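You operate a simulated robot arm through the tools that you are given. There is no shell and no other tool. Be economical: measure what you need, move in short steps, check, and stop when the job is done.

Carry out the task below with a simulated robot arm. There is one attempt and no reset: what you move stays moved.

JOB
Vent the grey gauge plate, then move its plug to the black tray.
Fine: red handle shut, blue knob open till the needle rests at 0, only then free the collar; plug into the middle well; shut the blue knob again. Leave the rest. Set down upright: what you pick out.

The check looks at the end state, three seconds after you hand in, the way a careful person would. Anything else that was tipped, shoved, dropped, spilled or broken makes it a failure.

ROBOT AND FRAMES
A 7-joint arm with a two-finger parallel gripper, fixed in place. Base frame: the origin is at the foot of the arm, x ahead of it, y to its left, z up; the work surface is at about z = 920. Lengths are in mm, angles in degrees, forces in N, time in s.
With the tool pointing down near the work surface it reaches from about 280 to 680 mm from the base axis. Its first joint turns from -66.0 to 66.0 degrees. Payload 1.57 kg.
Tool frame: the origin (TCP) lies between the finger pads and is the grasp point; the fingertips stand 30 mm ahead of it; z points along the fingers, y is the line along which they close. Largest opening 110 mm; finger width 24, thickness 12; the body of the gripper, 48 by 112 mm, starts 78 mm behind the TCP.
Orientation is that of the tool frame in the base frame, as a unit quaternion [x, y, z, w]. With the fingers straight down and closing along the base's y, the tool's x points along the base's -x, its y along +y and its z along -z.

CONTROLS
- The arm moves only by the tool step_arm. Its argument "moves" is a list of rows, each an object (a shift or turn left out is 0, a gripper value left out holds the last) with "linear": the shift along the tool's x, y, z in mm, a list of three; "rot": the turn, a rotation vector about the tool's x, y, z in degrees, a list of three. In form: [{"linear": [dx, dy, dz], "rot": [ax, ay, az]}, ...]. A call has 1 to 10 rows; each row shifts and turns the commanded pose from where the row before left it, along the tool's axes as they then stand. "grip" is the finger opening in mm, from 0 to 110, set as the call begins (left out, the last holds). Each row takes 0.2 s and may step no farther than 50 mm and 8.6 degrees from the row before; otherwise, or with a gripper value out of range, the whole call is refused. A pose out of reach is approached as far as the arm can. The call stops where the force on the tool passes 40 N (or 10 N more than at its start, if that is more) or the arm is blocked; 0.2 s more then pass. The fingers move at their own pace (about 108 mm/s each) and stop on an object; they squeeze with about 29 N. The grip force told is the motor's: it shows also when the fingers shut on nothing. Time passes only in rows, and 0.2 s behind the last, so rows that do not move let the fingers close. It gives the time, the measured TCP pose, the force on the tool (base axes), the opening and the grip force at its end, in the units of the frame above (readings bear some noise), with the torque about the TCP (base axes, N m) and any sound that the robot's microphone picked up.
- Cameras (640 x 400 px; columns grow to the right, rows downward): "scene" is fixed at [160.9, -370.6, 1430.9]; the picture's right is [0.85, -0.52, 0.00], its down [-0.26, -0.42, -0.87] and it looks along [0.46, 0.74, -0.49] (base axes); focal length 282 px, centre (320, 200). "wrist" rides on the gripper at [70, 16, -141] in the tool frame; the picture's right is [-0.23, 0.97, 0.00], its down [-0.86, -0.20, -0.48] and it looks along [-0.47, -0.11, 0.88] (tool axes); focal length 222 px, centre (320, 200).
- capture(camera): a new picture of that camera. The clock stands still meanwhile.
- pixel_to_xyz(camera, pixels): for up to 12 pixels [column, row] of the newest picture of that camera ("zoom" is the newest enlarged one), the place [x, y, z] in the base frame of the surface seen there, good to about 2 mm, but the place of the scene camera against the robot may be out by one fixed shift of up to 25 mm in any direction. The clock stands still meanwhile.
- close_up(camera, box): a new picture of the part [left, top, right, bottom] of that camera's present view, enlarged. The clock stands still meanwhile.
- finish_job(): hands the job in; it is judged then, once.

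Work in short steps. Measure before you move; look again where a grasp or a placing could have gone wrong, and mend it. You have 80 turns and 46 pictures in all, those below and enlarged ones among them. Open the gripper and draw the arm clear of the work before you hand the job in, unless the task says otherwise; then end with one line.

The tools are called after "Request:" by a JSON object that holds its "method" and its "body". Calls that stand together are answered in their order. step_arm: Moves the arm, as the interface text tells. Its arguments: {"type":"object","properties":{"moves":{"type":"array","items":{"type":"object","properties":{"linear":{"type":"array","items":{"type":"number"}},"rot":{"type":"array","items":{"type":"number"}}}}},"grip":{"type":"number"}},"required":["moves"]} The other tools are called the same way: capture (camera) takes a picture; pixel_to_xyz (camera, pixels) gives the place of the surface under pixels of a picture; close_up (camera, box) takes an enlarged picture of a part of a camera's view; finish_job () hands the job in.

At the start:

```text
time_s: 0.0
ee_pos: [306.5, 190.2, 1296.5]
tcp_rot: [0.001, 1.0, 0.0, 0.001]
wrist_force: [0.0, -0.8, 0.0]
torque: [-0.01, -0.01, 0.02]
finger_gap: 109.9
grip_force: 0.0
```

scene: 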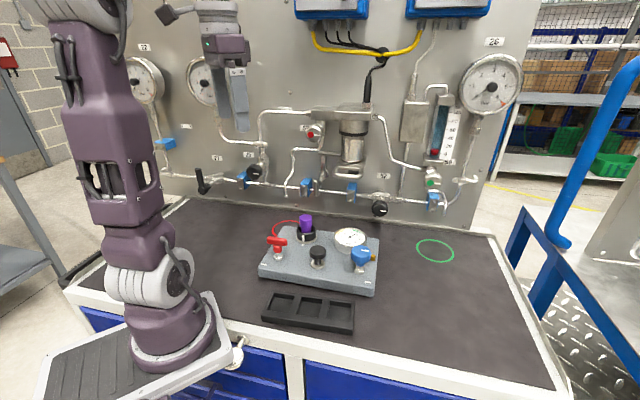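
wrist: 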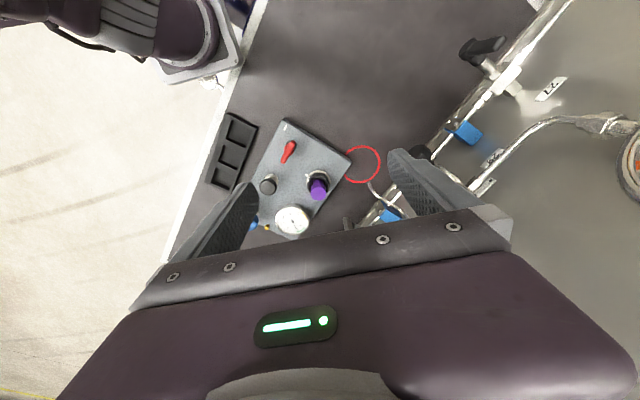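

The scene shows the grey plate around (320,258) with a red handle, black knob, blue knob, gauge and purple plug. I take enlarged views to understand the parts.

Request:
{"method": "close_up", "body": {"camera": "scene", "box": [240, 200, 400, 340]}}

Request:
{"method": "close_up", "body": {"camera": "wrist", "box": [190, 90, 390, 250]}}

```text
2.86 times, centred on (320, 270) of scene
```

zoom: 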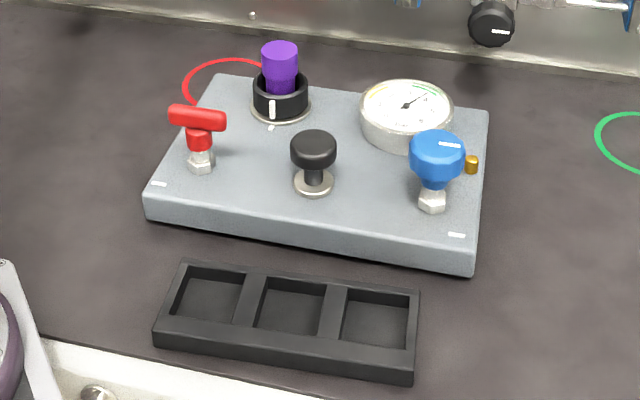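

```text
2.50 times, centred on (290, 170) of wrist
```

zoom: 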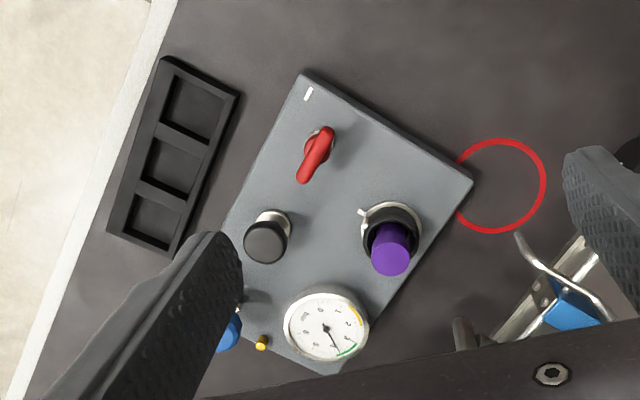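

The wrist view is clearest; I measure the key features there (red handle ends, knob, plug, collar, gauge, tray wells, plate corners).

Request:
{"method": "pixel_to_xyz", "body": {"camera": "zoom", "pixels": [[325, 132], [303, 178], [307, 95], [264, 242], [393, 262], [370, 212], [325, 325], [262, 342], [228, 332], [172, 168], [305, 72], [470, 182]]}}

Request:
{"method": "pixel_to_xyz", "body": {"camera": "wrist", "pixels": [[241, 131], [230, 157], [219, 178], [217, 152], [237, 160], [253, 223], [318, 190], [319, 172], [330, 118], [270, 183]]}}

```text
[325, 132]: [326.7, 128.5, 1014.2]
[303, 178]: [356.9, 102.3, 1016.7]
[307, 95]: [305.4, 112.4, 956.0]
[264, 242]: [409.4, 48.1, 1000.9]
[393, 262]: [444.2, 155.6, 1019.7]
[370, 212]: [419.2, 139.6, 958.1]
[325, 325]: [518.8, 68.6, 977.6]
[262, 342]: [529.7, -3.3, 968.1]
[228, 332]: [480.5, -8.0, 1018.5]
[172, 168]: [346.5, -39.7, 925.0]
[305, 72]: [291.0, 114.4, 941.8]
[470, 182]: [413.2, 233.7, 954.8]
```

```text
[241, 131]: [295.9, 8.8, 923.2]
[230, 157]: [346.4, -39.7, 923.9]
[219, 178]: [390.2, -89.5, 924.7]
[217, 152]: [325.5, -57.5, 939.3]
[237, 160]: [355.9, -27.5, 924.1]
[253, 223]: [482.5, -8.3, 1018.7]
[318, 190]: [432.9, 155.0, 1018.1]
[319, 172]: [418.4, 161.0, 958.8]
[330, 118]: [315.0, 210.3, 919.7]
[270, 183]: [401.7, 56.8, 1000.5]
```

I move to a nearer viewing pose over the plate.

Request:
{"method": "step_arm", "body": {"moves": [{"linear": [-3.4, -20.5, 41]}, {"linear": [-3.4, -20.5, 41]}, {"linear": [-3.4, -20.5, 41]}, {"linear": [-3.4, -20.5, 41]}]}}

Request:
{"method": "capture", "body": {"camera": "wrist"}}

```text
time_s: 1.0
ee_pos: [321.3, 107.0, 1134.3]
tcp_rot: [0.0, 1.0, 0.0, 0.0]
wrist_force: [0.5, -0.1, -0.1]
torque: [0.02, 0.0, -0.02]
finger_gap: 110.4
grip_force: 0.1
```

```text
41 pictures are left
```

wrist: 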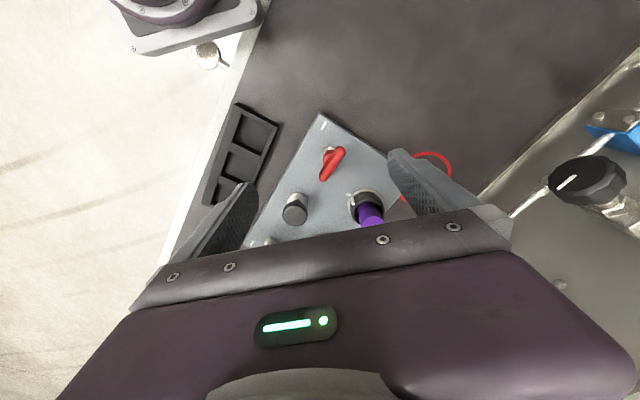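

The gripper body hides the front part, so I shift +x by 100 mm to bring everything into the view.

Request:
{"method": "step_arm", "body": {"moves": [{"linear": [-35, -10, 0]}, {"linear": [-35, -10, 0]}, {"linear": [-35, -10, 0]}]}}

Request:
{"method": "close_up", "body": {"camera": "wrist", "box": [200, 60, 440, 240]}}

```text
time_s: 1.8
ee_pos: [424.2, 75.9, 1134.6]
tcp_rot: [0.0, 1.0, 0.0, 0.0]
wrist_force: [0.1, 0.0, 0.4]
torque: [0.01, 0.0, 0.01]
finger_gap: 109.8
grip_force: 0.1
```

```text
2.22 times, centred on (320, 150) of wrist
```

zoom: 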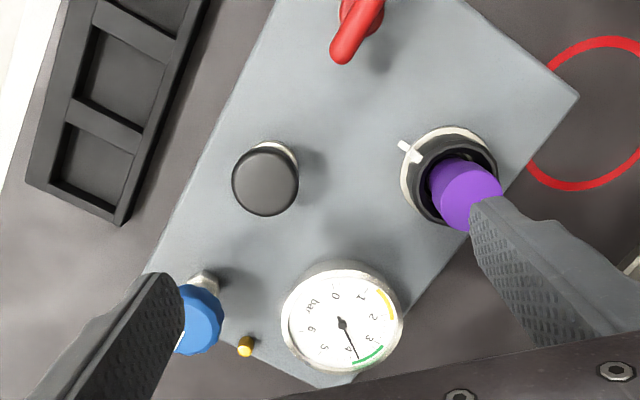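

The gauge reads about 3.7 bar. I look at the handle, knob and collar from the scene camera, enlarged.

Request:
{"method": "close_up", "body": {"camera": "scene", "box": [256, 205, 328, 275]}}

Request:
{"method": "close_up", "body": {"camera": "scene", "box": [310, 220, 390, 295]}}

```text
5.71 times, centred on (292, 240) of scene
```

zoom: 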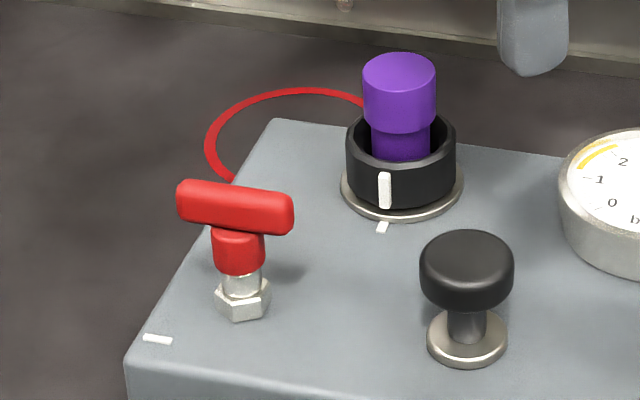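

```text
5.33 times, centred on (350, 258) of scene
```

zoom: 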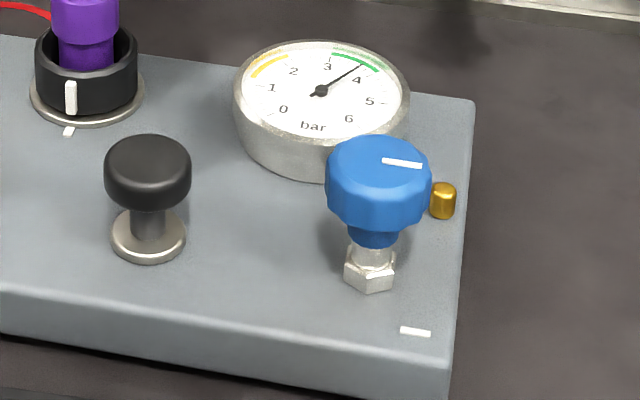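

The red T-bar lies along the plate's long axis (about -44° in base). I go above it and yaw so the fingers will close across the bar.

Request:
{"method": "step_arm", "body": {"moves": [{"linear": [41, 19.5, 10]}, {"linear": [41, 19.5, 10]}, {"rot": [0, 0, 7.6]}, {"rot": [0, 0, 7.6]}, {"rot": [0, 0, 7.6]}, {"rot": [0, 0, 7.6]}, {"rot": [0, 0, 7.6]}, {"rot": [0, 0, 7.6]}], "grip": 60}}

Request:
{"method": "close_up", "body": {"camera": "wrist", "box": [200, 60, 440, 210]}}

```text
time_s: 3.6
ee_pos: [342.0, 116.9, 1113.8]
tcp_rot: [0.39, 0.921, 0.0, -0.001]
wrist_force: [-1.3, -0.2, -0.1]
torque: [-0.02, 0.0, 0.0]
finger_gap: 59.9
grip_force: 0.0
```

```text
2.67 times, centred on (320, 135) of wrist
```

zoom: 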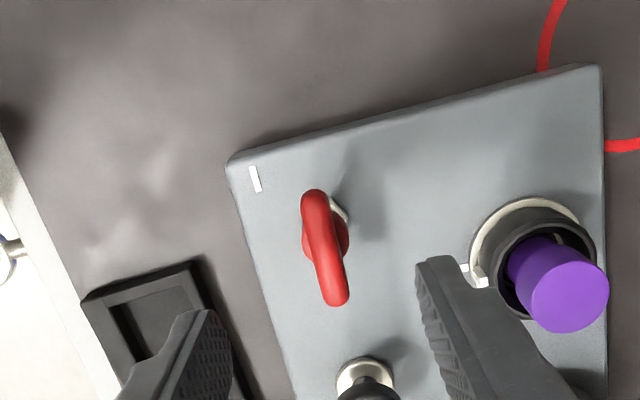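

The bar runs from zoom (312,200) to (338,298). I measure its ends, the dash and the collar from here.

Request:
{"method": "pixel_to_xyz", "body": {"camera": "zoom", "pixels": [[313, 198], [325, 245], [337, 293], [252, 170], [258, 188], [343, 213], [237, 164], [590, 72], [480, 282], [466, 268], [560, 285], [531, 193]]}}

```text
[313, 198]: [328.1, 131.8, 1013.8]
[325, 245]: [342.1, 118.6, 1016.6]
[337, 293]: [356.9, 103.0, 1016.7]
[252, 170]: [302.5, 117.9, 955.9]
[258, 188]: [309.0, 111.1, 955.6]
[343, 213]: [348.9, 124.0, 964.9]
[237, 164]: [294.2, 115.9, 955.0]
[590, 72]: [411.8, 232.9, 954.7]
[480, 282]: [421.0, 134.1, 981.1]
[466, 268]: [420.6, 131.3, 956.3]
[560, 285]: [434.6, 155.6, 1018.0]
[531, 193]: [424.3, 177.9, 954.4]
```

Bar centre (342,118), top z≈1016, direction -45°; tool y is at 44°, so it is well aligned. I descend to TCP z≈1012 and close.

Request:
{"method": "step_arm", "body": {"moves": [{"linear": [0, 0, 35]}, {"linear": [-0.5, 0.5, 35]}, {"linear": [0, 0, 31]}, {}], "grip": 60}}

Request:
{"method": "step_arm", "body": {"moves": [{}, {}, {}], "grip": 0}}

```text
time_s: 4.6
ee_pos: [343.8, 117.9, 1009.4]
tcp_rot: [0.388, 0.922, 0.0, 0.0]
wrist_force: [0.6, 0.1, -0.3]
torque: [0.01, 0.02, 0.02]
finger_gap: 60.1
grip_force: 0.0
```

```text
time_s: 5.4
ee_pos: [342.7, 119.5, 1009.4]
tcp_rot: [0.387, 0.922, 0.0, -0.001]
wrist_force: [4.2, 3.5, -0.7]
torque: [0.1, -0.11, 0.0]
finger_gap: 21.2
grip_force: 28.9
```

The gap of 21 mm suggests I am on the round hub below the bar; I reopen, raise 14 mm and regrip on the bar itself.

Request:
{"method": "step_arm", "body": {"moves": [{}, {"linear": [0, 0, -7]}, {"linear": [0, 0, -8]}, {}], "grip": 40}}

Request:
{"method": "step_arm", "body": {"moves": [{}, {}, {}], "grip": 0}}

```text
time_s: 6.4
ee_pos: [344.0, 117.7, 1026.0]
tcp_rot: [0.387, 0.922, 0.001, 0.0]
wrist_force: [0.0, 0.3, 0.2]
torque: [-0.02, 0.02, -0.01]
finger_gap: 40.1
grip_force: 0.0
```

```text
time_s: 7.2
ee_pos: [344.4, 117.8, 1026.2]
tcp_rot: [0.388, 0.922, 0.001, 0.0]
wrist_force: [3.7, 3.5, 0.1]
torque: [0.12, -0.11, -0.02]
finger_gap: 20.8
grip_force: 29.0
```

Still 21 mm, so the hub reaches higher; I raise 10 mm more so only the bar (z≈1004–1016) is between the pads.

Request:
{"method": "step_arm", "body": {"moves": [{}, {"linear": [0, -1, -9.5]}, {}], "grip": 40}}

Request:
{"method": "step_arm", "body": {"moves": [{}, {}, {}], "grip": 0}}

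```text
time_s: 8.0
ee_pos: [344.2, 116.0, 1035.2]
tcp_rot: [0.387, 0.922, 0.0, -0.001]
wrist_force: [0.0, 0.5, 0.9]
torque: [0.0, 0.0, 0.01]
finger_gap: 40.2
grip_force: 0.2
```

```text
time_s: 8.8
ee_pos: [345.1, 117.5, 1035.9]
tcp_rot: [0.387, 0.922, 0.002, 0.0]
wrist_force: [12.9, 10.6, 0.0]
torque: [0.42, -0.08, 0.04]
finger_gap: 12.0
grip_force: 28.9
```

Gap 12 mm: now on the bar. I relieve the side force by 1 mm and try a small clockwise turn (the usual closing way), watching the torque.

Request:
{"method": "step_arm", "body": {"moves": [{"linear": [0, 1.5, 0]}, {}]}}

Request:
{"method": "step_arm", "body": {"moves": [{"rot": [0, 0, 4]}, {"rot": [0, 0, 4]}, {}]}}

```text
time_s: 9.4
ee_pos: [344.3, 117.4, 1035.4]
tcp_rot: [0.387, 0.922, -0.001, 0.0]
wrist_force: [4.2, 13.1, 1.5]
torque: [-0.01, -0.45, 0.04]
finger_gap: 12.0
grip_force: 29.0
```

```text
time_s: 10.2
ee_pos: [345.8, 117.3, 1035.6]
tcp_rot: [0.451, 0.892, -0.001, 0.001]
wrist_force: [8.8, 11.9, 0.0]
torque: [0.3, -0.18, 0.03]
finger_gap: 11.7
grip_force: 29.4
```

It turned 8° freely (torque 0.03 N m). I continue clockwise in steps.

Request:
{"method": "step_arm", "body": {"moves": [{"rot": [0, 0, 8]}, {"rot": [0, 0, 8]}, {"rot": [0, 0, 8]}, {"rot": [0, 0, 8]}, {}]}}

Request:
{"method": "close_up", "body": {"camera": "wrist", "box": [200, 60, 440, 210]}}

```text
time_s: 11.4
ee_pos: [346.7, 118.2, 1036.6]
tcp_rot: [0.68, 0.733, 0.0, 0.0]
wrist_force: [23.5, 4.8, -0.1]
torque: [-0.29, -0.52, 0.02]
finger_gap: 11.8
grip_force: 29.1
```

```text
2.67 times, centred on (320, 135) of wrist
```

zoom: 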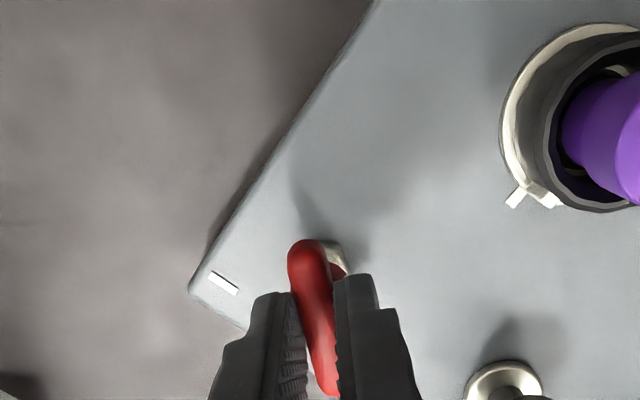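

The bar follows the fingers. I shift 2 mm along +tool y to relieve the 23 N side load and keep turning.

Request:
{"method": "step_arm", "body": {"moves": [{"linear": [0, 2, 0]}, {"rot": [0, 0, 8]}, {"rot": [0, 0, 8]}, {"rot": [0, 0, 8]}, {}]}}

```text
time_s: 12.6
ee_pos: [347.1, 116.6, 1036.7]
tcp_rot: [0.818, 0.575, 0.001, 0.0]
wrist_force: [10.3, -1.5, 20.7]
torque: [-0.44, -0.1, -0.02]
finger_gap: 11.9
grip_force: 29.5
```

Yaw is now 110°; 26° remain to a quarter turn. Continue.

Request:
{"method": "step_arm", "body": {"moves": [{"rot": [0, 0, 8]}, {"rot": [0, 0, 8]}, {"rot": [0, 0, 8]}, {}]}}

Request:
{"method": "close_up", "body": {"camera": "wrist", "box": [200, 60, 440, 210]}}

```text
time_s: 13.6
ee_pos: [348.0, 117.8, 1036.8]
tcp_rot: [0.919, 0.393, 0.0, 0.0]
wrist_force: [28.5, -12.3, 6.0]
torque: [-0.41, -0.64, -0.01]
finger_gap: 12.0
grip_force: 28.8
```

```text
2.67 times, centred on (320, 135) of wrist
```

zoom: 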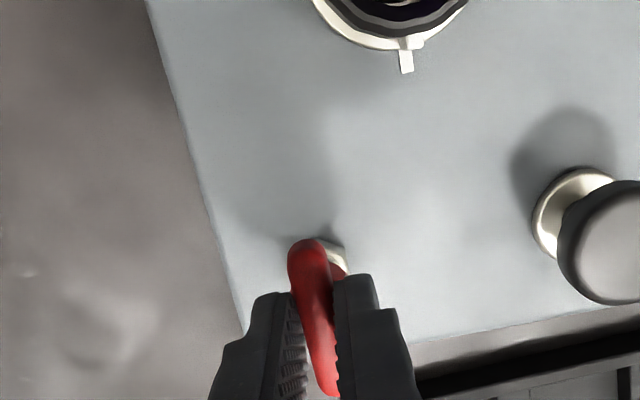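

Turned 88°; I add 2°, then open and rise to inspect.

Request:
{"method": "step_arm", "body": {"moves": [{"rot": [0, 0, 2.2]}, {}]}}

Request:
{"method": "step_arm", "body": {"moves": [{}, {}, {"linear": [0, 0, -35]}, {"linear": [0, 0, -35]}], "grip": 50}}

Request:
{"method": "close_up", "body": {"camera": "wrist", "box": [200, 60, 440, 210]}}

```text
time_s: 14.2
ee_pos: [347.9, 118.0, 1036.9]
tcp_rot: [0.926, 0.376, 0.001, 0.001]
wrist_force: [31.4, -14.3, 0.2]
torque: [-0.12, -0.65, 0.73]
finger_gap: 11.9
grip_force: 29.2
```

```text
time_s: 15.2
ee_pos: [347.5, 116.5, 1107.1]
tcp_rot: [0.927, 0.376, 0.0, 0.001]
wrist_force: [0.1, 0.7, -0.4]
torque: [-0.01, -0.05, 0.01]
finger_gap: 50.4
grip_force: 0.1
```

```text
2.67 times, centred on (320, 135) of wrist
```

zoom: 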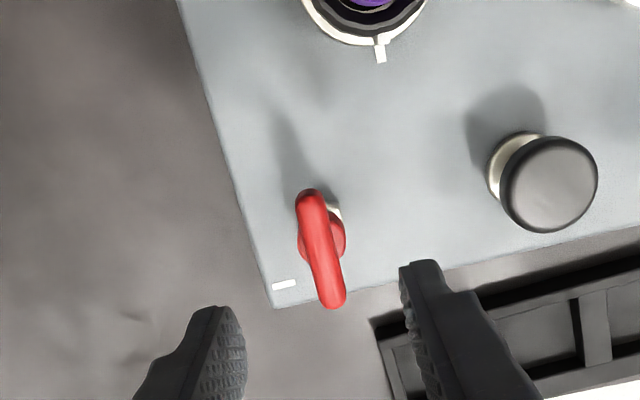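

At the last step the torque rose to 0.73 N m: the 90° stop, so the red handle is fully across (shut). I now go above the blue knob (~(483,-8)).

Request:
{"method": "step_arm", "body": {"moves": [{"linear": [2.6, 46, 0]}, {"linear": [2.6, 46, 0]}, {"linear": [2.6, 46, 0]}, {"linear": [2.6, 46, 0]}, {}], "grip": 70}}

Request:
{"method": "close_up", "body": {"camera": "wrist", "box": [200, 60, 440, 210]}}

```text
time_s: 16.4
ee_pos: [483.0, -6.6, 1108.4]
tcp_rot: [0.927, 0.376, 0.0, 0.0]
wrist_force: [-0.1, -0.4, -0.4]
torque: [-0.02, -0.02, -0.01]
finger_gap: 70.0
grip_force: 0.1
```

```text
2.67 times, centred on (320, 135) of wrist
```

zoom: 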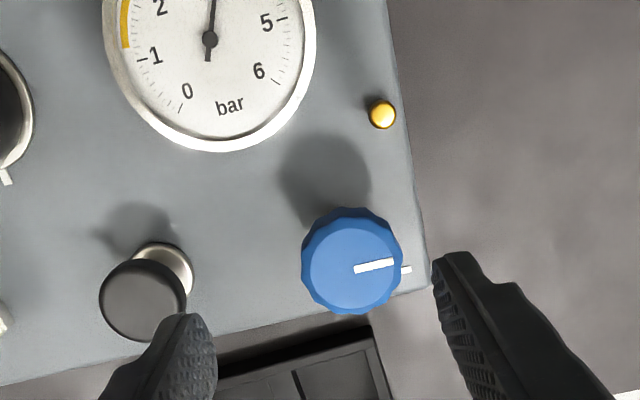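

I measure the knob's edges and stripe.

Request:
{"method": "pixel_to_xyz", "body": {"camera": "zoom", "pixels": [[351, 262], [308, 262], [398, 262], [351, 225], [345, 300], [357, 268], [392, 261], [406, 269], [382, 113], [145, 300]]}}

```text
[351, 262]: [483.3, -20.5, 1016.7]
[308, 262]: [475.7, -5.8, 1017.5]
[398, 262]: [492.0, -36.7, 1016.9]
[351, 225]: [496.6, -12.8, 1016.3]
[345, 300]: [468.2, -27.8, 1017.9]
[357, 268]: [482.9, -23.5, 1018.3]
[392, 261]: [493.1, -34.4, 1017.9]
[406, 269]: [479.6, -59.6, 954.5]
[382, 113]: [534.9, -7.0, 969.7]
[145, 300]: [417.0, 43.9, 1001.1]
```

Knob top centre is (483.5,-20.5), z 1018, about 35 mm across, stripe at -47°. I centre, descend and grip.

Request:
{"method": "step_arm", "body": {"moves": [{"linear": [-9.4, 10.4, 0]}, {"linear": [0, 0, 41]}, {"linear": [0, 0, 41]}, {}], "grip": 70}}

Request:
{"method": "step_arm", "body": {"moves": [{}, {}, {}], "grip": 0}}

```text
time_s: 17.4
ee_pos: [482.2, -20.2, 1023.5]
tcp_rot: [0.927, 0.376, 0.0, 0.001]
wrist_force: [-0.5, 0.6, 0.8]
torque: [0.02, -0.01, 0.01]
finger_gap: 70.0
grip_force: 0.0
```

```text
time_s: 18.2
ee_pos: [484.2, -22.2, 1022.8]
tcp_rot: [0.926, 0.376, 0.001, 0.001]
wrist_force: [8.7, -9.2, 0.6]
torque: [-0.14, -0.48, -0.02]
finger_gap: 41.6
grip_force: 28.7
```

Gripped (41.6 mm). I relieve 1.5 mm along +tool y, then turn counter-clockwise 16° and watch torque.

Request:
{"method": "step_arm", "body": {"moves": [{"linear": [0, 2, 0]}, {}, {"rot": [0, 0, -4]}, {"rot": [0, 0, -6]}, {"rot": [0, 0, -6]}, {}]}}

Request:
{"method": "close_up", "body": {"camera": "wrist", "box": [200, 10, 440, 210]}}

```text
time_s: 19.6
ee_pos: [482.2, -22.6, 1023.7]
tcp_rot: [0.865, 0.502, 0.0, -0.001]
wrist_force: [-6.4, 5.9, 0.6]
torque: [0.12, 0.08, 0.02]
finger_gap: 41.4
grip_force: 28.8
```

```text
2.00 times, centred on (320, 110) of wrist
```

zoom: 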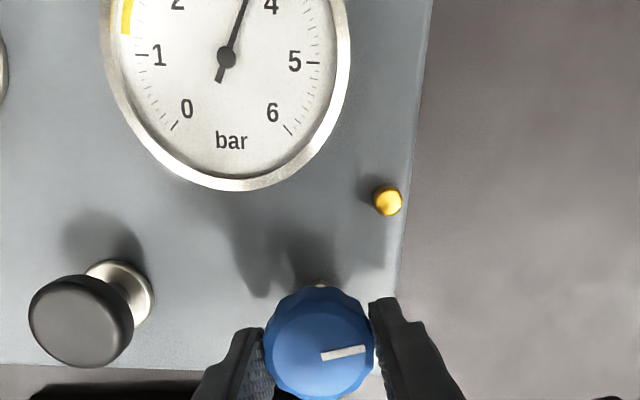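

The knob turns freely (torque 0.02), needle still about 3.6. I continue counter-clockwise, 48° more.

Request:
{"method": "step_arm", "body": {"moves": [{"rot": [0, 0, -8]}, {"rot": [0, 0, -8]}, {"rot": [0, 0, -8]}, {"rot": [0, 0, -8]}, {"rot": [0, 0, -8]}, {"rot": [0, 0, -8]}, {}]}}

Request:
{"method": "close_up", "body": {"camera": "wrist", "box": [160, 0, 480, 210]}}

```text
time_s: 21.2
ee_pos: [484.4, -22.4, 1025.1]
tcp_rot: [0.585, 0.811, 0.0, 0.0]
wrist_force: [-5.5, 4.2, -0.4]
torque: [0.39, 0.16, 0.05]
finger_gap: 41.5
grip_force: 29.0
```

```text
1.90 times, centred on (320, 105) of wrist
```

zoom: 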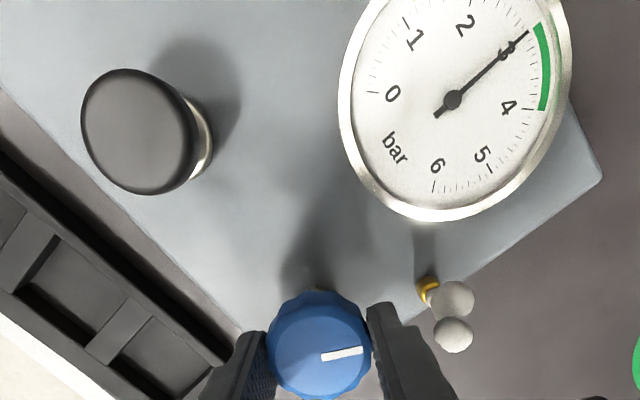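

The needle drops to 3.0 and vapour leaves the brass vent. I open a bit more and wait.

Request:
{"method": "step_arm", "body": {"moves": [{"rot": [0, 0, -8]}, {"rot": [0, 0, -8]}, {}, {}, {}, {}, {}, {}, {}, {}]}}

Request:
{"method": "step_arm", "body": {"moves": [{}, {}, {}, {}, {}, {}, {}, {}, {}, {}]}}

Request:
{"method": "close_up", "body": {"camera": "wrist", "box": [160, 0, 480, 210]}}

```text
time_s: 23.4
ee_pos: [484.1, -21.9, 1024.4]
tcp_rot: [0.468, 0.884, 0.001, 0.003]
wrist_force: [12.0, 8.5, 18.4]
torque: [0.27, -0.36, 0.0]
finger_gap: 41.4
grip_force: 28.5
```

```text
time_s: 25.6
ee_pos: [484.3, -22.9, 1024.0]
tcp_rot: [0.468, 0.884, 0.001, 0.002]
wrist_force: [18.9, 8.7, 20.3]
torque: [0.22, -0.55, -0.02]
finger_gap: 41.5
grip_force: 28.9
```

```text
1.90 times, centred on (320, 105) of wrist
```

zoom: 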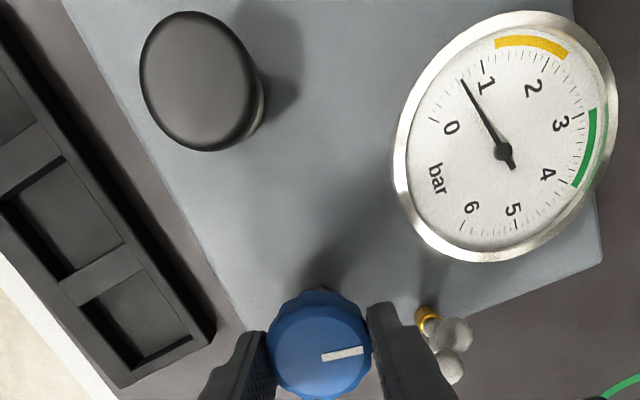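

Needle at about 0.7 and falling; I wait on.

Request:
{"method": "step_arm", "body": {"moves": [{}, {}, {}, {}, {}, {}, {}, {}, {}, {}]}}

Request:
{"method": "step_arm", "body": {"moves": [{}, {}, {}, {}, {}, {}, {}, {}, {}, {}]}}

Request:
{"method": "step_arm", "body": {"moves": [{}, {}, {}, {}, {}, {}, {}, {}, {}, {}]}}

Request:
{"method": "close_up", "body": {"camera": "wrist", "box": [160, 0, 480, 210]}}

```text
time_s: 27.8
ee_pos: [484.5, -21.7, 1024.6]
tcp_rot: [0.468, 0.884, 0.0, 0.001]
wrist_force: [19.1, 9.5, 17.0]
torque: [0.23, -0.47, -0.03]
finger_gap: 41.7
grip_force: 29.6
```

```text
time_s: 30.0
ee_pos: [484.2, -22.6, 1023.6]
tcp_rot: [0.468, 0.884, 0.0, 0.002]
wrist_force: [20.2, 9.5, 13.1]
torque: [0.28, -0.49, -0.05]
finger_gap: 41.5
grip_force: 29.4
```

```text
time_s: 32.2
ee_pos: [484.9, -22.4, 1024.4]
tcp_rot: [0.468, 0.884, 0.001, 0.001]
wrist_force: [19.7, 9.4, 10.0]
torque: [0.24, -0.49, -0.02]
finger_gap: 41.5
grip_force: 29.1
```

```text
1.90 times, centred on (320, 105) of wrist
```

zoom: 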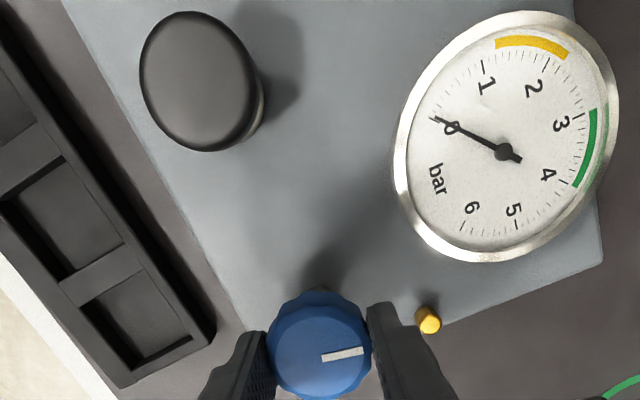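

The needle rests at 0 and the vapour stopped. I release the knob (leaving it open), rise, and move above the collar (~(430,152)).

Request:
{"method": "step_arm", "body": {"moves": [{}, {}, {"linear": [0, 0, -43]}, {"linear": [0, 0, -43]}, {"linear": [43.5, 13.3, 0]}, {"linear": [43.5, 13.3, 0]}, {"linear": [43.5, 13.3, 0]}, {"linear": [43.5, 13.3, 0]}, {}], "grip": 80}}

Request:
{"method": "close_up", "body": {"camera": "wrist", "box": [200, 60, 440, 210]}}

```text
time_s: 34.2
ee_pos: [430.1, 152.2, 1110.1]
tcp_rot: [0.468, 0.884, 0.0, 0.0]
wrist_force: [0.2, 0.0, 0.3]
torque: [-0.03, -0.02, 0.03]
finger_gap: 80.1
grip_force: 0.1
```

```text
2.67 times, centred on (320, 135) of wrist
```

zoom: 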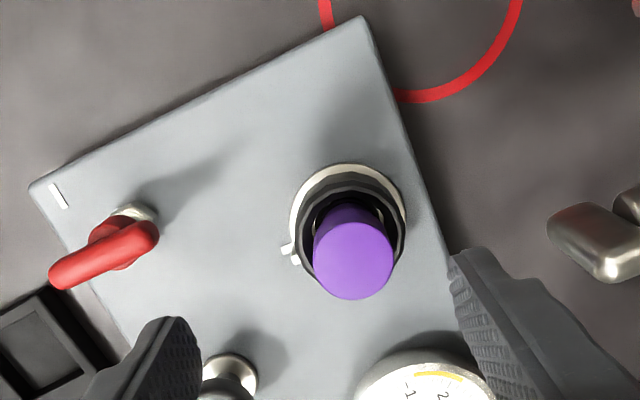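

I measure the plug top, collar rim, tab and that metal lever at the right.

Request:
{"method": "pixel_to_xyz", "body": {"camera": "zoom", "pixels": [[353, 255], [318, 258], [388, 258], [353, 215], [353, 292], [303, 218], [401, 225], [355, 181], [286, 250], [295, 262], [600, 240], [630, 200]]}}

```text
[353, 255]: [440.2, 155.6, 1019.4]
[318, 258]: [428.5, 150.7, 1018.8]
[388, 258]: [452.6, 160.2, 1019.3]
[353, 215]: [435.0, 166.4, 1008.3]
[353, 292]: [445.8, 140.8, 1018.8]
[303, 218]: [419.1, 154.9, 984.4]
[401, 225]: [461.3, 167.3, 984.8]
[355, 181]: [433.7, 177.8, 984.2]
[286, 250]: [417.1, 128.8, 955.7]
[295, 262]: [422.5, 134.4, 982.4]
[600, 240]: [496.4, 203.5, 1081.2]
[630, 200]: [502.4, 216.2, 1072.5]
```

Plug/collar axis is at (440,156), collar radius ~22, z up to 984; the wall lever is ~75 mm off at z 1081. I check its nearest point and the surroundings from the scene.

Request:
{"method": "pixel_to_xyz", "body": {"camera": "zoom", "pixels": [[553, 222], [560, 245], [590, 275], [570, 212]]}}

Request:
{"method": "close_up", "body": {"camera": "scene", "box": [220, 80, 420, 280]}}

```text
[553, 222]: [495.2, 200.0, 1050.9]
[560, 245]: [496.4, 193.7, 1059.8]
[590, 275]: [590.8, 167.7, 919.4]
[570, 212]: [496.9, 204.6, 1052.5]
```

```text
2.00 times, centred on (320, 180) of scene
```

zoom: 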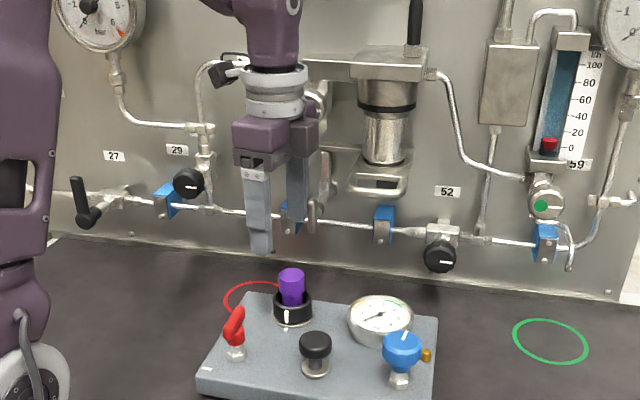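

The bracket near the wall is 67 mm off at z 1050–1085. I yaw so the gripper's long side stays away from it, centre on (440,156), then descend to straddle the collar.

Request:
{"method": "step_arm", "body": {"moves": [{"linear": [-2.3, 10.5, 0]}, {"rot": [0, 0, -7.6]}, {"rot": [0, 0, -7.6]}, {"rot": [0, 0, -7.6]}, {"rot": [0, 0, -7.6]}, {"rot": [0, 0, -7.6]}, {"rot": [0, 0, -7.6]}, {}], "grip": 76}}

Request:
{"method": "close_up", "body": {"camera": "wrist", "box": [200, 60, 440, 210]}}

```text
time_s: 36.0
ee_pos: [440.6, 156.2, 1111.5]
tcp_rot: [0.088, 0.996, 0.0, 0.0]
wrist_force: [-0.4, -1.1, 0.1]
torque: [-0.04, 0.01, 0.0]
finger_gap: 76.0
grip_force: 0.0
```

```text
2.67 times, centred on (320, 135) of wrist
```

zoom: 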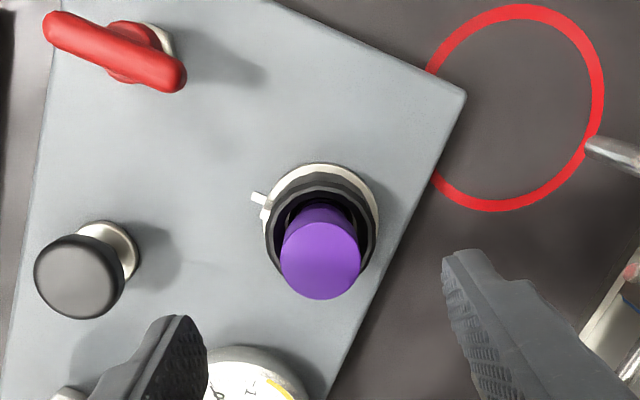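

Centred over the plug. I descend to TCP z≈992 (tips ~962, plate 956) and check.

Request:
{"method": "step_arm", "body": {"moves": [{"linear": [0, 0, 40]}, {"linear": [0, 0, 40]}, {"linear": [0, 0, 38]}, {}]}}

Request:
{"method": "step_arm", "body": {"moves": [{}, {}, {}], "grip": 0}}

```text
time_s: 37.0
ee_pos: [440.5, 153.5, 992.7]
tcp_rot: [0.088, 0.996, 0.0, 0.0]
wrist_force: [0.6, -0.5, -0.7]
torque: [-0.03, 0.0, 0.01]
finger_gap: 75.8
grip_force: 0.2
```

```text
time_s: 37.8
ee_pos: [438.8, 154.7, 990.8]
tcp_rot: [0.089, 0.996, 0.0, 0.0]
wrist_force: [0.5, 6.6, -1.2]
torque: [0.03, -0.6, 0.01]
finger_gap: 50.2
grip_force: 28.8
```

Gripping the collar at 50 mm. I turn counter-clockwise in small steps and watch torque and sounds.

Request:
{"method": "step_arm", "body": {"moves": [{"linear": [0, 1, 0]}, {"rot": [0, 0, -5]}, {"rot": [0, 0, -5]}, {"rot": [0, 0, -5]}, {}]}}

Request:
{"method": "close_up", "body": {"camera": "scene", "box": [250, 190, 350, 270]}}

```text
time_s: 39.0
ee_pos: [439.6, 153.9, 992.4]
tcp_rot: [-0.042, 0.999, -0.001, -0.002]
wrist_force: [4.1, -23.5, -0.2]
torque: [0.07, -0.02, -0.11]
finger_gap: 50.0
grip_force: 29.2
```

```text
5.00 times, centred on (300, 230) of scene
```

zoom: 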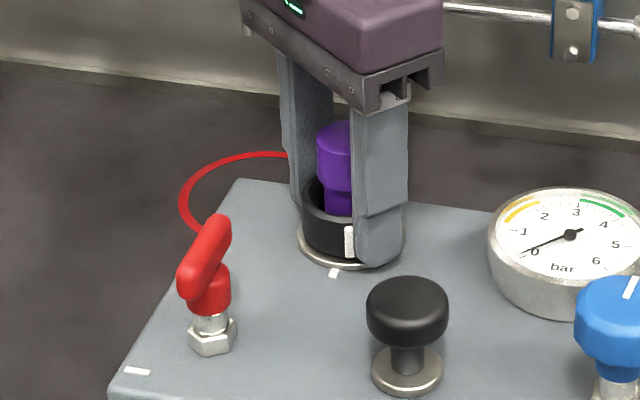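

The collar's mark has moved right of the plate's mark: it turns. I ease the -23 N side load and continue.

Request:
{"method": "step_arm", "body": {"moves": [{"linear": [0, -1.5, 0]}, {"rot": [0, 0, -7]}, {"rot": [0, 0, -7]}, {"rot": [0, 0, -7]}, {}]}}

Request:
{"method": "step_arm", "body": {"moves": [{"rot": [0, 0, -7]}, {"rot": [0, 0, -7]}, {}]}}

```text
time_s: 40.2
ee_pos: [442.7, 152.4, 992.9]
tcp_rot: [-0.223, 0.975, 0.0, 0.002]
wrist_force: [19.9, -28.8, 0.5]
torque: [-0.29, 0.31, -0.11]
finger_gap: 49.0
grip_force: 28.8
```

```text
time_s: 41.0
ee_pos: [443.3, 153.7, 993.3]
tcp_rot: [-0.34, 0.94, 0.001, 0.004]
wrist_force: [38.1, -19.1, -0.3]
torque: [0.01, -0.58, -0.09]
finger_gap: 47.7
grip_force: 28.9
```

Turned ~50°, side force rising to 43 N; I relieve by ~2.4 mm and look.

Request:
{"method": "step_arm", "body": {"moves": [{"linear": [-0.6, -2.4, 0]}, {}]}}

Request:
{"method": "close_up", "body": {"camera": "scene", "box": [250, 190, 350, 270]}}

Request:
{"method": "close_up", "body": {"camera": "wrist", "box": [240, 110, 400, 210]}}

```text
time_s: 41.6
ee_pos: [443.0, 154.2, 991.3]
tcp_rot: [-0.341, 0.94, 0.001, 0.001]
wrist_force: [23.5, -7.5, 12.1]
torque: [-0.25, -0.78, 0.05]
finger_gap: 47.2
grip_force: 28.8
```

```text
5.00 times, centred on (300, 230) of scene
```

zoom: 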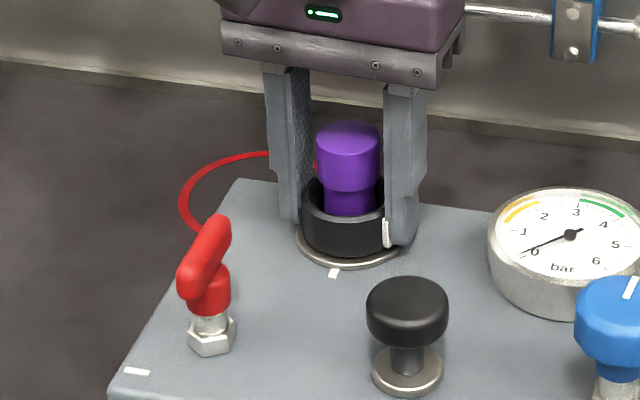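

```text
4.00 times, centred on (320, 160) of wrist
```

zoom: 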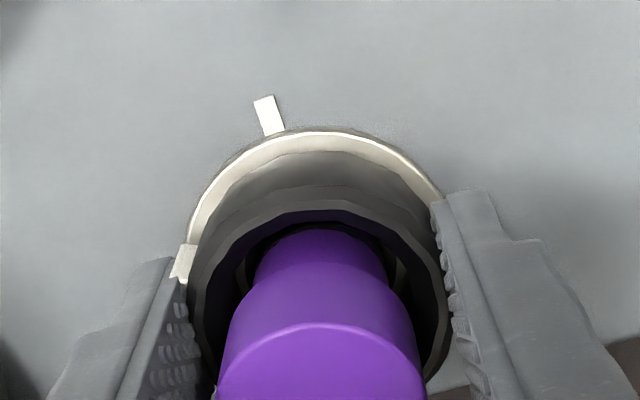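

The collar turned about 55° and there is no stop yet; I keep turning CCW in small steps.

Request:
{"method": "step_arm", "body": {"moves": [{"rot": [0, 0, -6]}, {"rot": [0, 0, -6]}, {}]}}

Request:
{"method": "step_arm", "body": {"moves": [{"rot": [0, 0, -6]}, {"rot": [0, 0, -6]}, {}]}}

```text
time_s: 42.4
ee_pos: [443.3, 153.3, 992.4]
tcp_rot: [-0.438, 0.899, 0.0, 0.001]
wrist_force: [23.1, -5.2, 20.2]
torque: [0.06, -0.48, -0.01]
finger_gap: 47.2
grip_force: 29.2
```

```text
time_s: 43.2
ee_pos: [442.5, 153.0, 991.9]
tcp_rot: [-0.53, 0.848, 0.0, 0.001]
wrist_force: [24.9, -4.9, 21.8]
torque: [0.05, -0.38, 0.03]
finger_gap: 47.3
grip_force: 28.9
```

Now 74° turned, still light. I go on to about 90°.

Request:
{"method": "step_arm", "body": {"moves": [{"rot": [0, 0, -6]}, {"rot": [0, 0, -6]}, {"rot": [0, 0, -4]}, {}]}}

Request:
{"method": "close_up", "body": {"camera": "wrist", "box": [240, 110, 400, 210]}}

```text
time_s: 44.2
ee_pos: [443.0, 151.5, 991.7]
tcp_rot: [-0.641, 0.768, -0.001, -0.003]
wrist_force: [28.7, -22.8, -0.1]
torque: [-0.59, -1.04, -0.71]
finger_gap: 49.7
grip_force: 28.9
```

```text
4.00 times, centred on (320, 160) of wrist
```

zoom: 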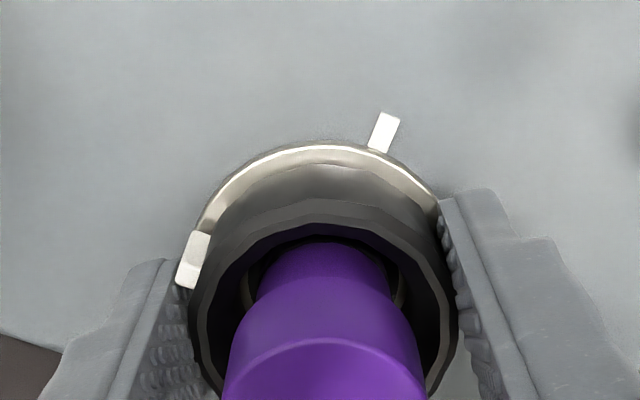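

Torque hit -0.71 N m with a slight slip: the collar is at its stop, so it is free. I open, rise and look.

Request:
{"method": "step_arm", "body": {"moves": [{}, {}, {"linear": [0, 0, -40]}, {"linear": [0, 0, -40]}, {}], "grip": 76}}

Request:
{"method": "close_up", "body": {"camera": "wrist", "box": [200, 60, 440, 210]}}

```text
time_s: 45.4
ee_pos: [443.3, 153.6, 1074.2]
tcp_rot: [-0.641, 0.767, 0.001, 0.0]
wrist_force: [0.7, -1.4, -0.4]
torque: [-0.02, -0.01, 0.02]
finger_gap: 76.0
grip_force: 0.0
```

```text
2.67 times, centred on (320, 135) of wrist
```

zoom: 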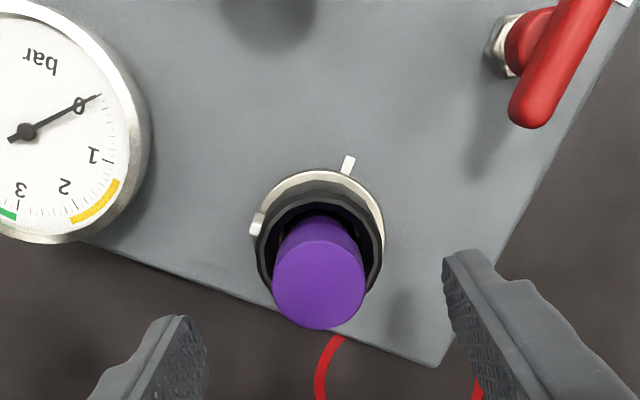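

I measure the plug's top before grasping.

Request:
{"method": "pixel_to_xyz", "body": {"camera": "zoom", "pixels": [[319, 285], [276, 285], [362, 285], [319, 245], [319, 325], [319, 230]]}}

```text
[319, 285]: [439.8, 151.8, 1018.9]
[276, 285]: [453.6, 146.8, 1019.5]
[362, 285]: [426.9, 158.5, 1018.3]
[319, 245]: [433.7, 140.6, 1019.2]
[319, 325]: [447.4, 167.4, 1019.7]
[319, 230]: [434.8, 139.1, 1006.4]
```

Plug top centre (440,153), diameter ~27. I shift 3 mm, descend to TCP z≈1021 and close on the head.

Request:
{"method": "step_arm", "body": {"moves": [{"linear": [1, 3, 26]}, {"linear": [0, 0, 27]}, {}], "grip": 60}}

Request:
{"method": "step_arm", "body": {"moves": [{}, {}, {}], "grip": 0}}

```text
time_s: 46.2
ee_pos: [438.5, 152.5, 1018.2]
tcp_rot: [-0.641, 0.767, 0.001, 0.001]
wrist_force: [0.1, 0.1, 0.5]
torque: [0.02, 0.0, 0.02]
finger_gap: 60.2
grip_force: 0.0
```

```text
time_s: 47.0
ee_pos: [439.1, 153.7, 1019.0]
tcp_rot: [-0.642, 0.767, -0.001, 0.0]
wrist_force: [2.7, -1.0, 1.6]
torque: [-0.04, -0.11, -0.03]
finger_gap: 31.5
grip_force: 29.1
```

Held at 31.5 mm. I lift gently and watch the force.

Request:
{"method": "step_arm", "body": {"moves": [{"linear": [0, 0, -5]}, {"linear": [0, 0, -10]}, {"linear": [0, 0, -20]}, {"linear": [0, 0, -30]}, {"linear": [0, 0, -35]}, {}]}}

Request:
{"method": "close_up", "body": {"camera": "scene", "box": [240, 160, 400, 330]}}

```text
time_s: 48.4
ee_pos: [441.5, 149.9, 1120.0]
tcp_rot: [-0.641, 0.767, -0.001, -0.001]
wrist_force: [0.4, 0.9, -0.3]
torque: [-0.02, 0.0, -0.02]
finger_gap: 31.6
grip_force: 29.2
```

```text
2.35 times, centred on (320, 245) of scene
```

zoom: 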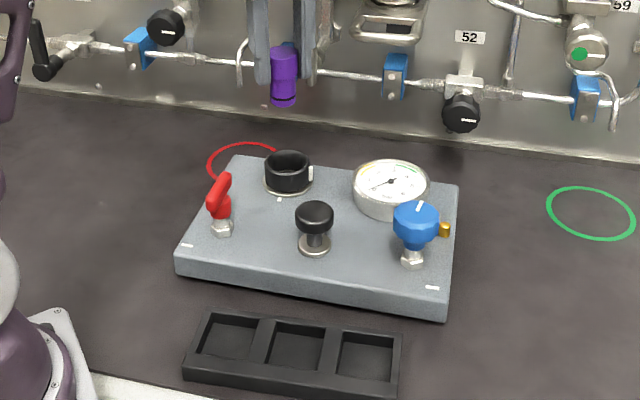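

The plug is out. I measure its top/bottom and the tray wells in this picture, plus a plate reference for the camera shift.

Request:
{"method": "pixel_to_xyz", "body": {"camera": "zoom", "pixels": [[284, 53], [284, 80], [283, 98], [283, 104], [298, 348], [227, 336], [367, 358], [186, 246], [315, 212], [260, 345], [332, 352]]}}

```text
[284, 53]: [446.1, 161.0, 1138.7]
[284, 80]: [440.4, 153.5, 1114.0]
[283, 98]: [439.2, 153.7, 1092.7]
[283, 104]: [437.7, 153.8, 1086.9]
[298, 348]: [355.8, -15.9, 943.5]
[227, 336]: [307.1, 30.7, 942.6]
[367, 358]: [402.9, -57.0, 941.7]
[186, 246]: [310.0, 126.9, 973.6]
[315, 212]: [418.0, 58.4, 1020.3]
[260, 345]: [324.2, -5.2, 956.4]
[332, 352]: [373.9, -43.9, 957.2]
```

Scene shift is about (+5,+12,+18), so the plug's bottom is ~53 mm below the TCP. I carry it at this height to above the middle well (~(351,-28)) and look.

Request:
{"method": "step_arm", "body": {"moves": [{"linear": [38.3, 11.3, 0]}, {"linear": [38.3, 11.3, 0]}, {"linear": [38.3, 11.3, 0]}, {"linear": [38.3, 11.3, 0]}, {"linear": [38.3, 11.3, 0]}, {}]}}

Request:
{"method": "close_up", "body": {"camera": "wrist", "box": [200, 60, 440, 210]}}

```text
time_s: 49.8
ee_pos: [350.0, -26.8, 1119.0]
tcp_rot: [-0.641, 0.768, 0.0, 0.001]
wrist_force: [0.7, 0.3, -1.4]
torque: [0.02, 0.01, 0.01]
finger_gap: 31.3
grip_force: 29.1
```

```text
2.67 times, centred on (320, 135) of wrist
```

zoom: 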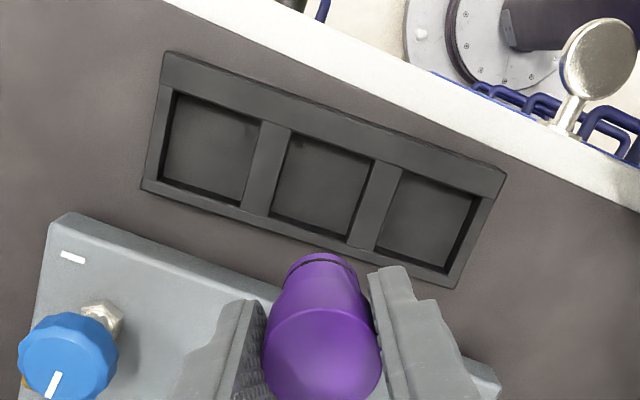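

The middle well is at zoom ~(320,186). I measure its floor and rim corners.

Request:
{"method": "pixel_to_xyz", "body": {"camera": "zoom", "pixels": [[320, 186], [284, 128], [380, 160], [352, 243], [262, 215], [278, 165], [365, 200], [320, 255], [333, 130], [305, 238]]}}

```text
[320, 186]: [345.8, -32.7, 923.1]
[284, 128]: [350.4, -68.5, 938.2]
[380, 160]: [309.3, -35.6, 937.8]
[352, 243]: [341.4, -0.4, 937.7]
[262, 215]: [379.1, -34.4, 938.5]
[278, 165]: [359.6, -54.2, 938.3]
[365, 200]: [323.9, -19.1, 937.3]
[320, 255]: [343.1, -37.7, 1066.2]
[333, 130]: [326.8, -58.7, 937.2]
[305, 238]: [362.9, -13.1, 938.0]
```

Well centre is (344.5,-35), ~43 mm square, floor z 923. I shift (-4,-8) and descend so the plug bottom is just above the rim, then check.

Request:
{"method": "step_arm", "body": {"moves": [{"linear": [8.8, 2.5, 0]}, {"linear": [0, 0, 40]}, {"linear": [0, 0, 40]}, {"linear": [0, 0, 38]}, {}]}}

Request:
{"method": "close_up", "body": {"camera": "wrist", "box": [220, 80, 420, 210]}}

Request:
{"method": "close_up", "body": {"camera": "scene", "box": [250, 240, 370, 340]}}

```text
time_s: 51.0
ee_pos: [345.0, -34.0, 1002.0]
tcp_rot: [-0.641, 0.767, -0.001, 0.0]
wrist_force: [0.4, 0.9, -1.1]
torque: [0.01, -0.04, 0.02]
finger_gap: 31.6
grip_force: 28.9
```

```text
3.08 times, centred on (320, 145) of wrist
```

zoom: 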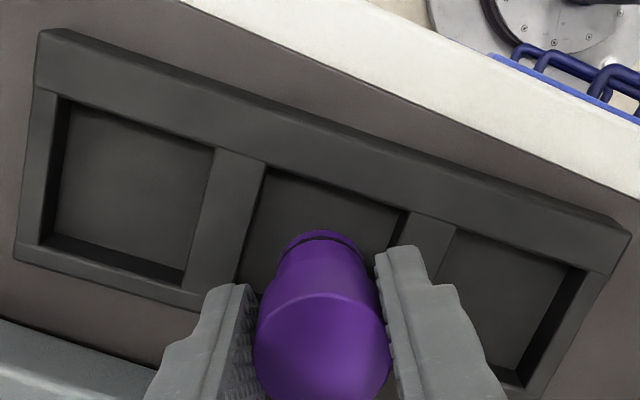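

```text
4.00 times, centred on (310, 290) of scene
```

zoom: 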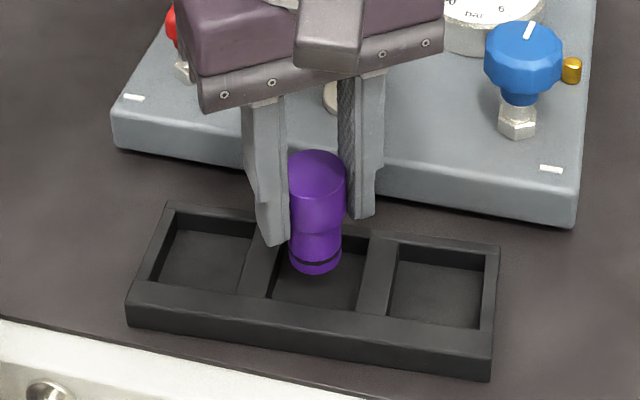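

The plug is over the middle well. I lower in shrinking steps and watch for contact.

Request:
{"method": "step_arm", "body": {"moves": [{"linear": [0, 0, 10]}, {"linear": [0, 0, 8]}, {"linear": [0, 0, 3]}, {}]}}

Request:
{"method": "step_arm", "body": {"moves": [{"linear": [0, 0, 1.5]}, {"linear": [0, 0, 1.5]}, {}]}}

```text
time_s: 51.9
ee_pos: [346.7, -33.5, 981.9]
tcp_rot: [-0.642, 0.767, 0.0, 0.0]
wrist_force: [-3.8, 2.2, 21.4]
torque: [0.08, 0.22, 0.02]
finger_gap: 31.8
grip_force: 29.0
stopped in row 4: the force on the tool passed its limit at 47 N (the readings are from after the stop); the commanded pose is now the measured one
```

```text
time_s: 52.2
ee_pos: [345.9, -33.4, 982.8]
tcp_rot: [-0.643, 0.766, -0.002, 0.002]
wrist_force: [-4.5, 1.5, 20.4]
torque: [0.12, 0.22, 0.0]
finger_gap: 31.7
grip_force: 29.0
stopped in row 1: the force on the tool passed its limit at 46 N (the readings are from after the stop); the commanded pose is now the measured one
```

Contact at TCP z≈982 — consistent with the well floor. I check before releasing.

Request:
{"method": "close_up", "body": {"camera": "scene", "box": [260, 250, 350, 340]}}

```text
4.44 times, centred on (305, 295) of scene
```

zoom: 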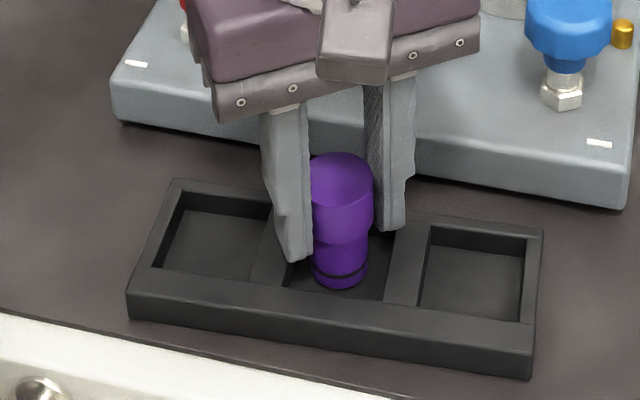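

The plug stands on the floor of the middle well. I ease up 0.5 mm, open and rise.

Request:
{"method": "step_arm", "body": {"moves": [{"linear": [0, 0, -0.5]}, {}]}}

Request:
{"method": "step_arm", "body": {"moves": [{}, {}, {"linear": [0, 0, -30]}, {"linear": [0, 0, -45]}, {"linear": [0, 0, -45]}, {}], "grip": 70}}

Request:
{"method": "close_up", "body": {"camera": "scene", "box": [240, 200, 400, 340]}}

```text
time_s: 52.8
ee_pos: [346.0, -34.9, 982.5]
tcp_rot: [-0.642, 0.767, -0.001, 0.001]
wrist_force: [-2.9, 1.5, 9.1]
torque: [0.1, 0.16, -0.01]
finger_gap: 31.6
grip_force: 28.9
```

```text
time_s: 54.2
ee_pos: [344.6, -33.8, 1102.7]
tcp_rot: [-0.642, 0.767, -0.002, 0.001]
wrist_force: [0.4, 0.2, -0.5]
torque: [0.0, 0.03, 0.01]
finger_gap: 70.2
grip_force: 0.2
```

```text
2.86 times, centred on (320, 270) of scene
```

zoom: 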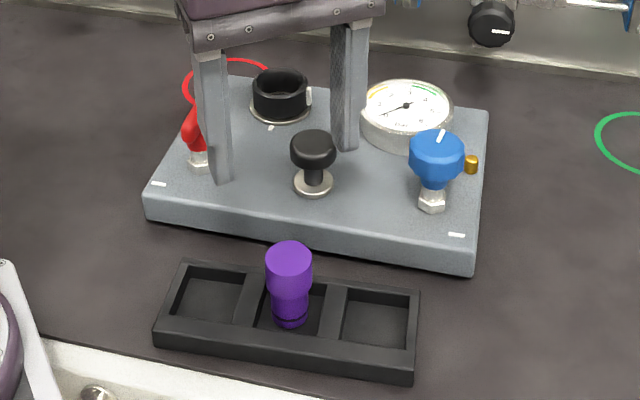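

The plug stands upright in the middle well. Now I return above the blue knob (484,-22) and yaw 46° for closing.

Request:
{"method": "step_arm", "body": {"moves": [{"linear": [-11.9, -45.1, 0]}, {"linear": [-11.9, -45.1, 0]}, {"linear": [-11.9, -45.1, 0]}, {"rot": [0, 0, 7.6]}, {"rot": [0, 0, 7.6]}, {"rot": [0, 0, 7.6]}, {"rot": [0, 0, 7.6]}, {"rot": [0, 0, 7.6]}, {"rot": [0, 0, 7.6]}, {}], "grip": 70}}

Request:
{"method": "close_up", "body": {"camera": "wrist", "box": [200, 60, 440, 210]}}

```text
time_s: 56.4
ee_pos: [485.6, -23.0, 1102.7]
tcp_rot: [-0.294, 0.956, -0.001, 0.001]
wrist_force: [-0.9, -0.3, 0.7]
torque: [-0.03, 0.02, -0.03]
finger_gap: 70.2
grip_force: 0.0
```

```text
2.67 times, centred on (320, 135) of wrist
```

zoom: 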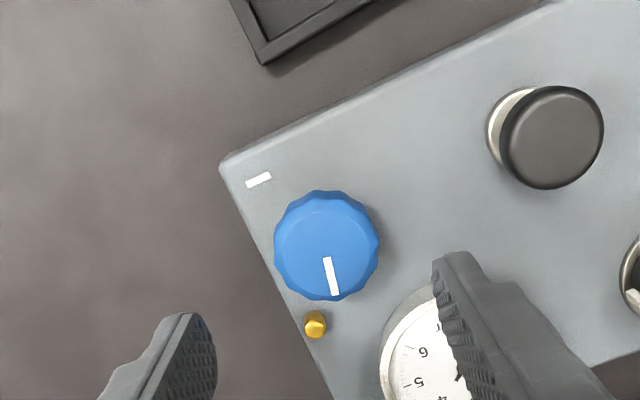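

Centred on the knob; stripe is ~80° from the plate mark. I descend to TCP z≈1023 and grip.

Request:
{"method": "step_arm", "body": {"moves": [{"linear": [0, 0, 40]}, {"linear": [0, 0, 39]}, {}]}}

Request:
{"method": "step_arm", "body": {"moves": [{}, {}, {}], "grip": 0}}

Request:
{"method": "step_arm", "body": {"moves": [{"rot": [0, 0, 8]}, {"rot": [0, 0, 8]}, {"rot": [0, 0, 8]}, {"rot": [0, 0, 8]}, {}]}}

```text
time_s: 57.2
ee_pos: [485.6, -23.1, 1023.5]
tcp_rot: [-0.295, 0.955, 0.0, 0.001]
wrist_force: [-0.3, 1.0, 0.6]
torque: [-0.02, 0.02, -0.04]
finger_gap: 70.1
grip_force: 0.0
```

```text
time_s: 58.0
ee_pos: [483.4, -22.5, 1023.2]
tcp_rot: [-0.296, 0.955, 0.0, 0.0]
wrist_force: [-12.2, 17.0, -0.2]
torque: [0.52, 0.18, 0.04]
finger_gap: 41.0
grip_force: 29.4
```

```text
time_s: 59.2
ee_pos: [484.8, -20.7, 1024.3]
tcp_rot: [-0.019, 1.0, 0.0, 0.001]
wrist_force: [-11.4, 26.5, -0.3]
torque: [0.4, 0.36, 0.0]
finger_gap: 41.0
grip_force: 28.9
```

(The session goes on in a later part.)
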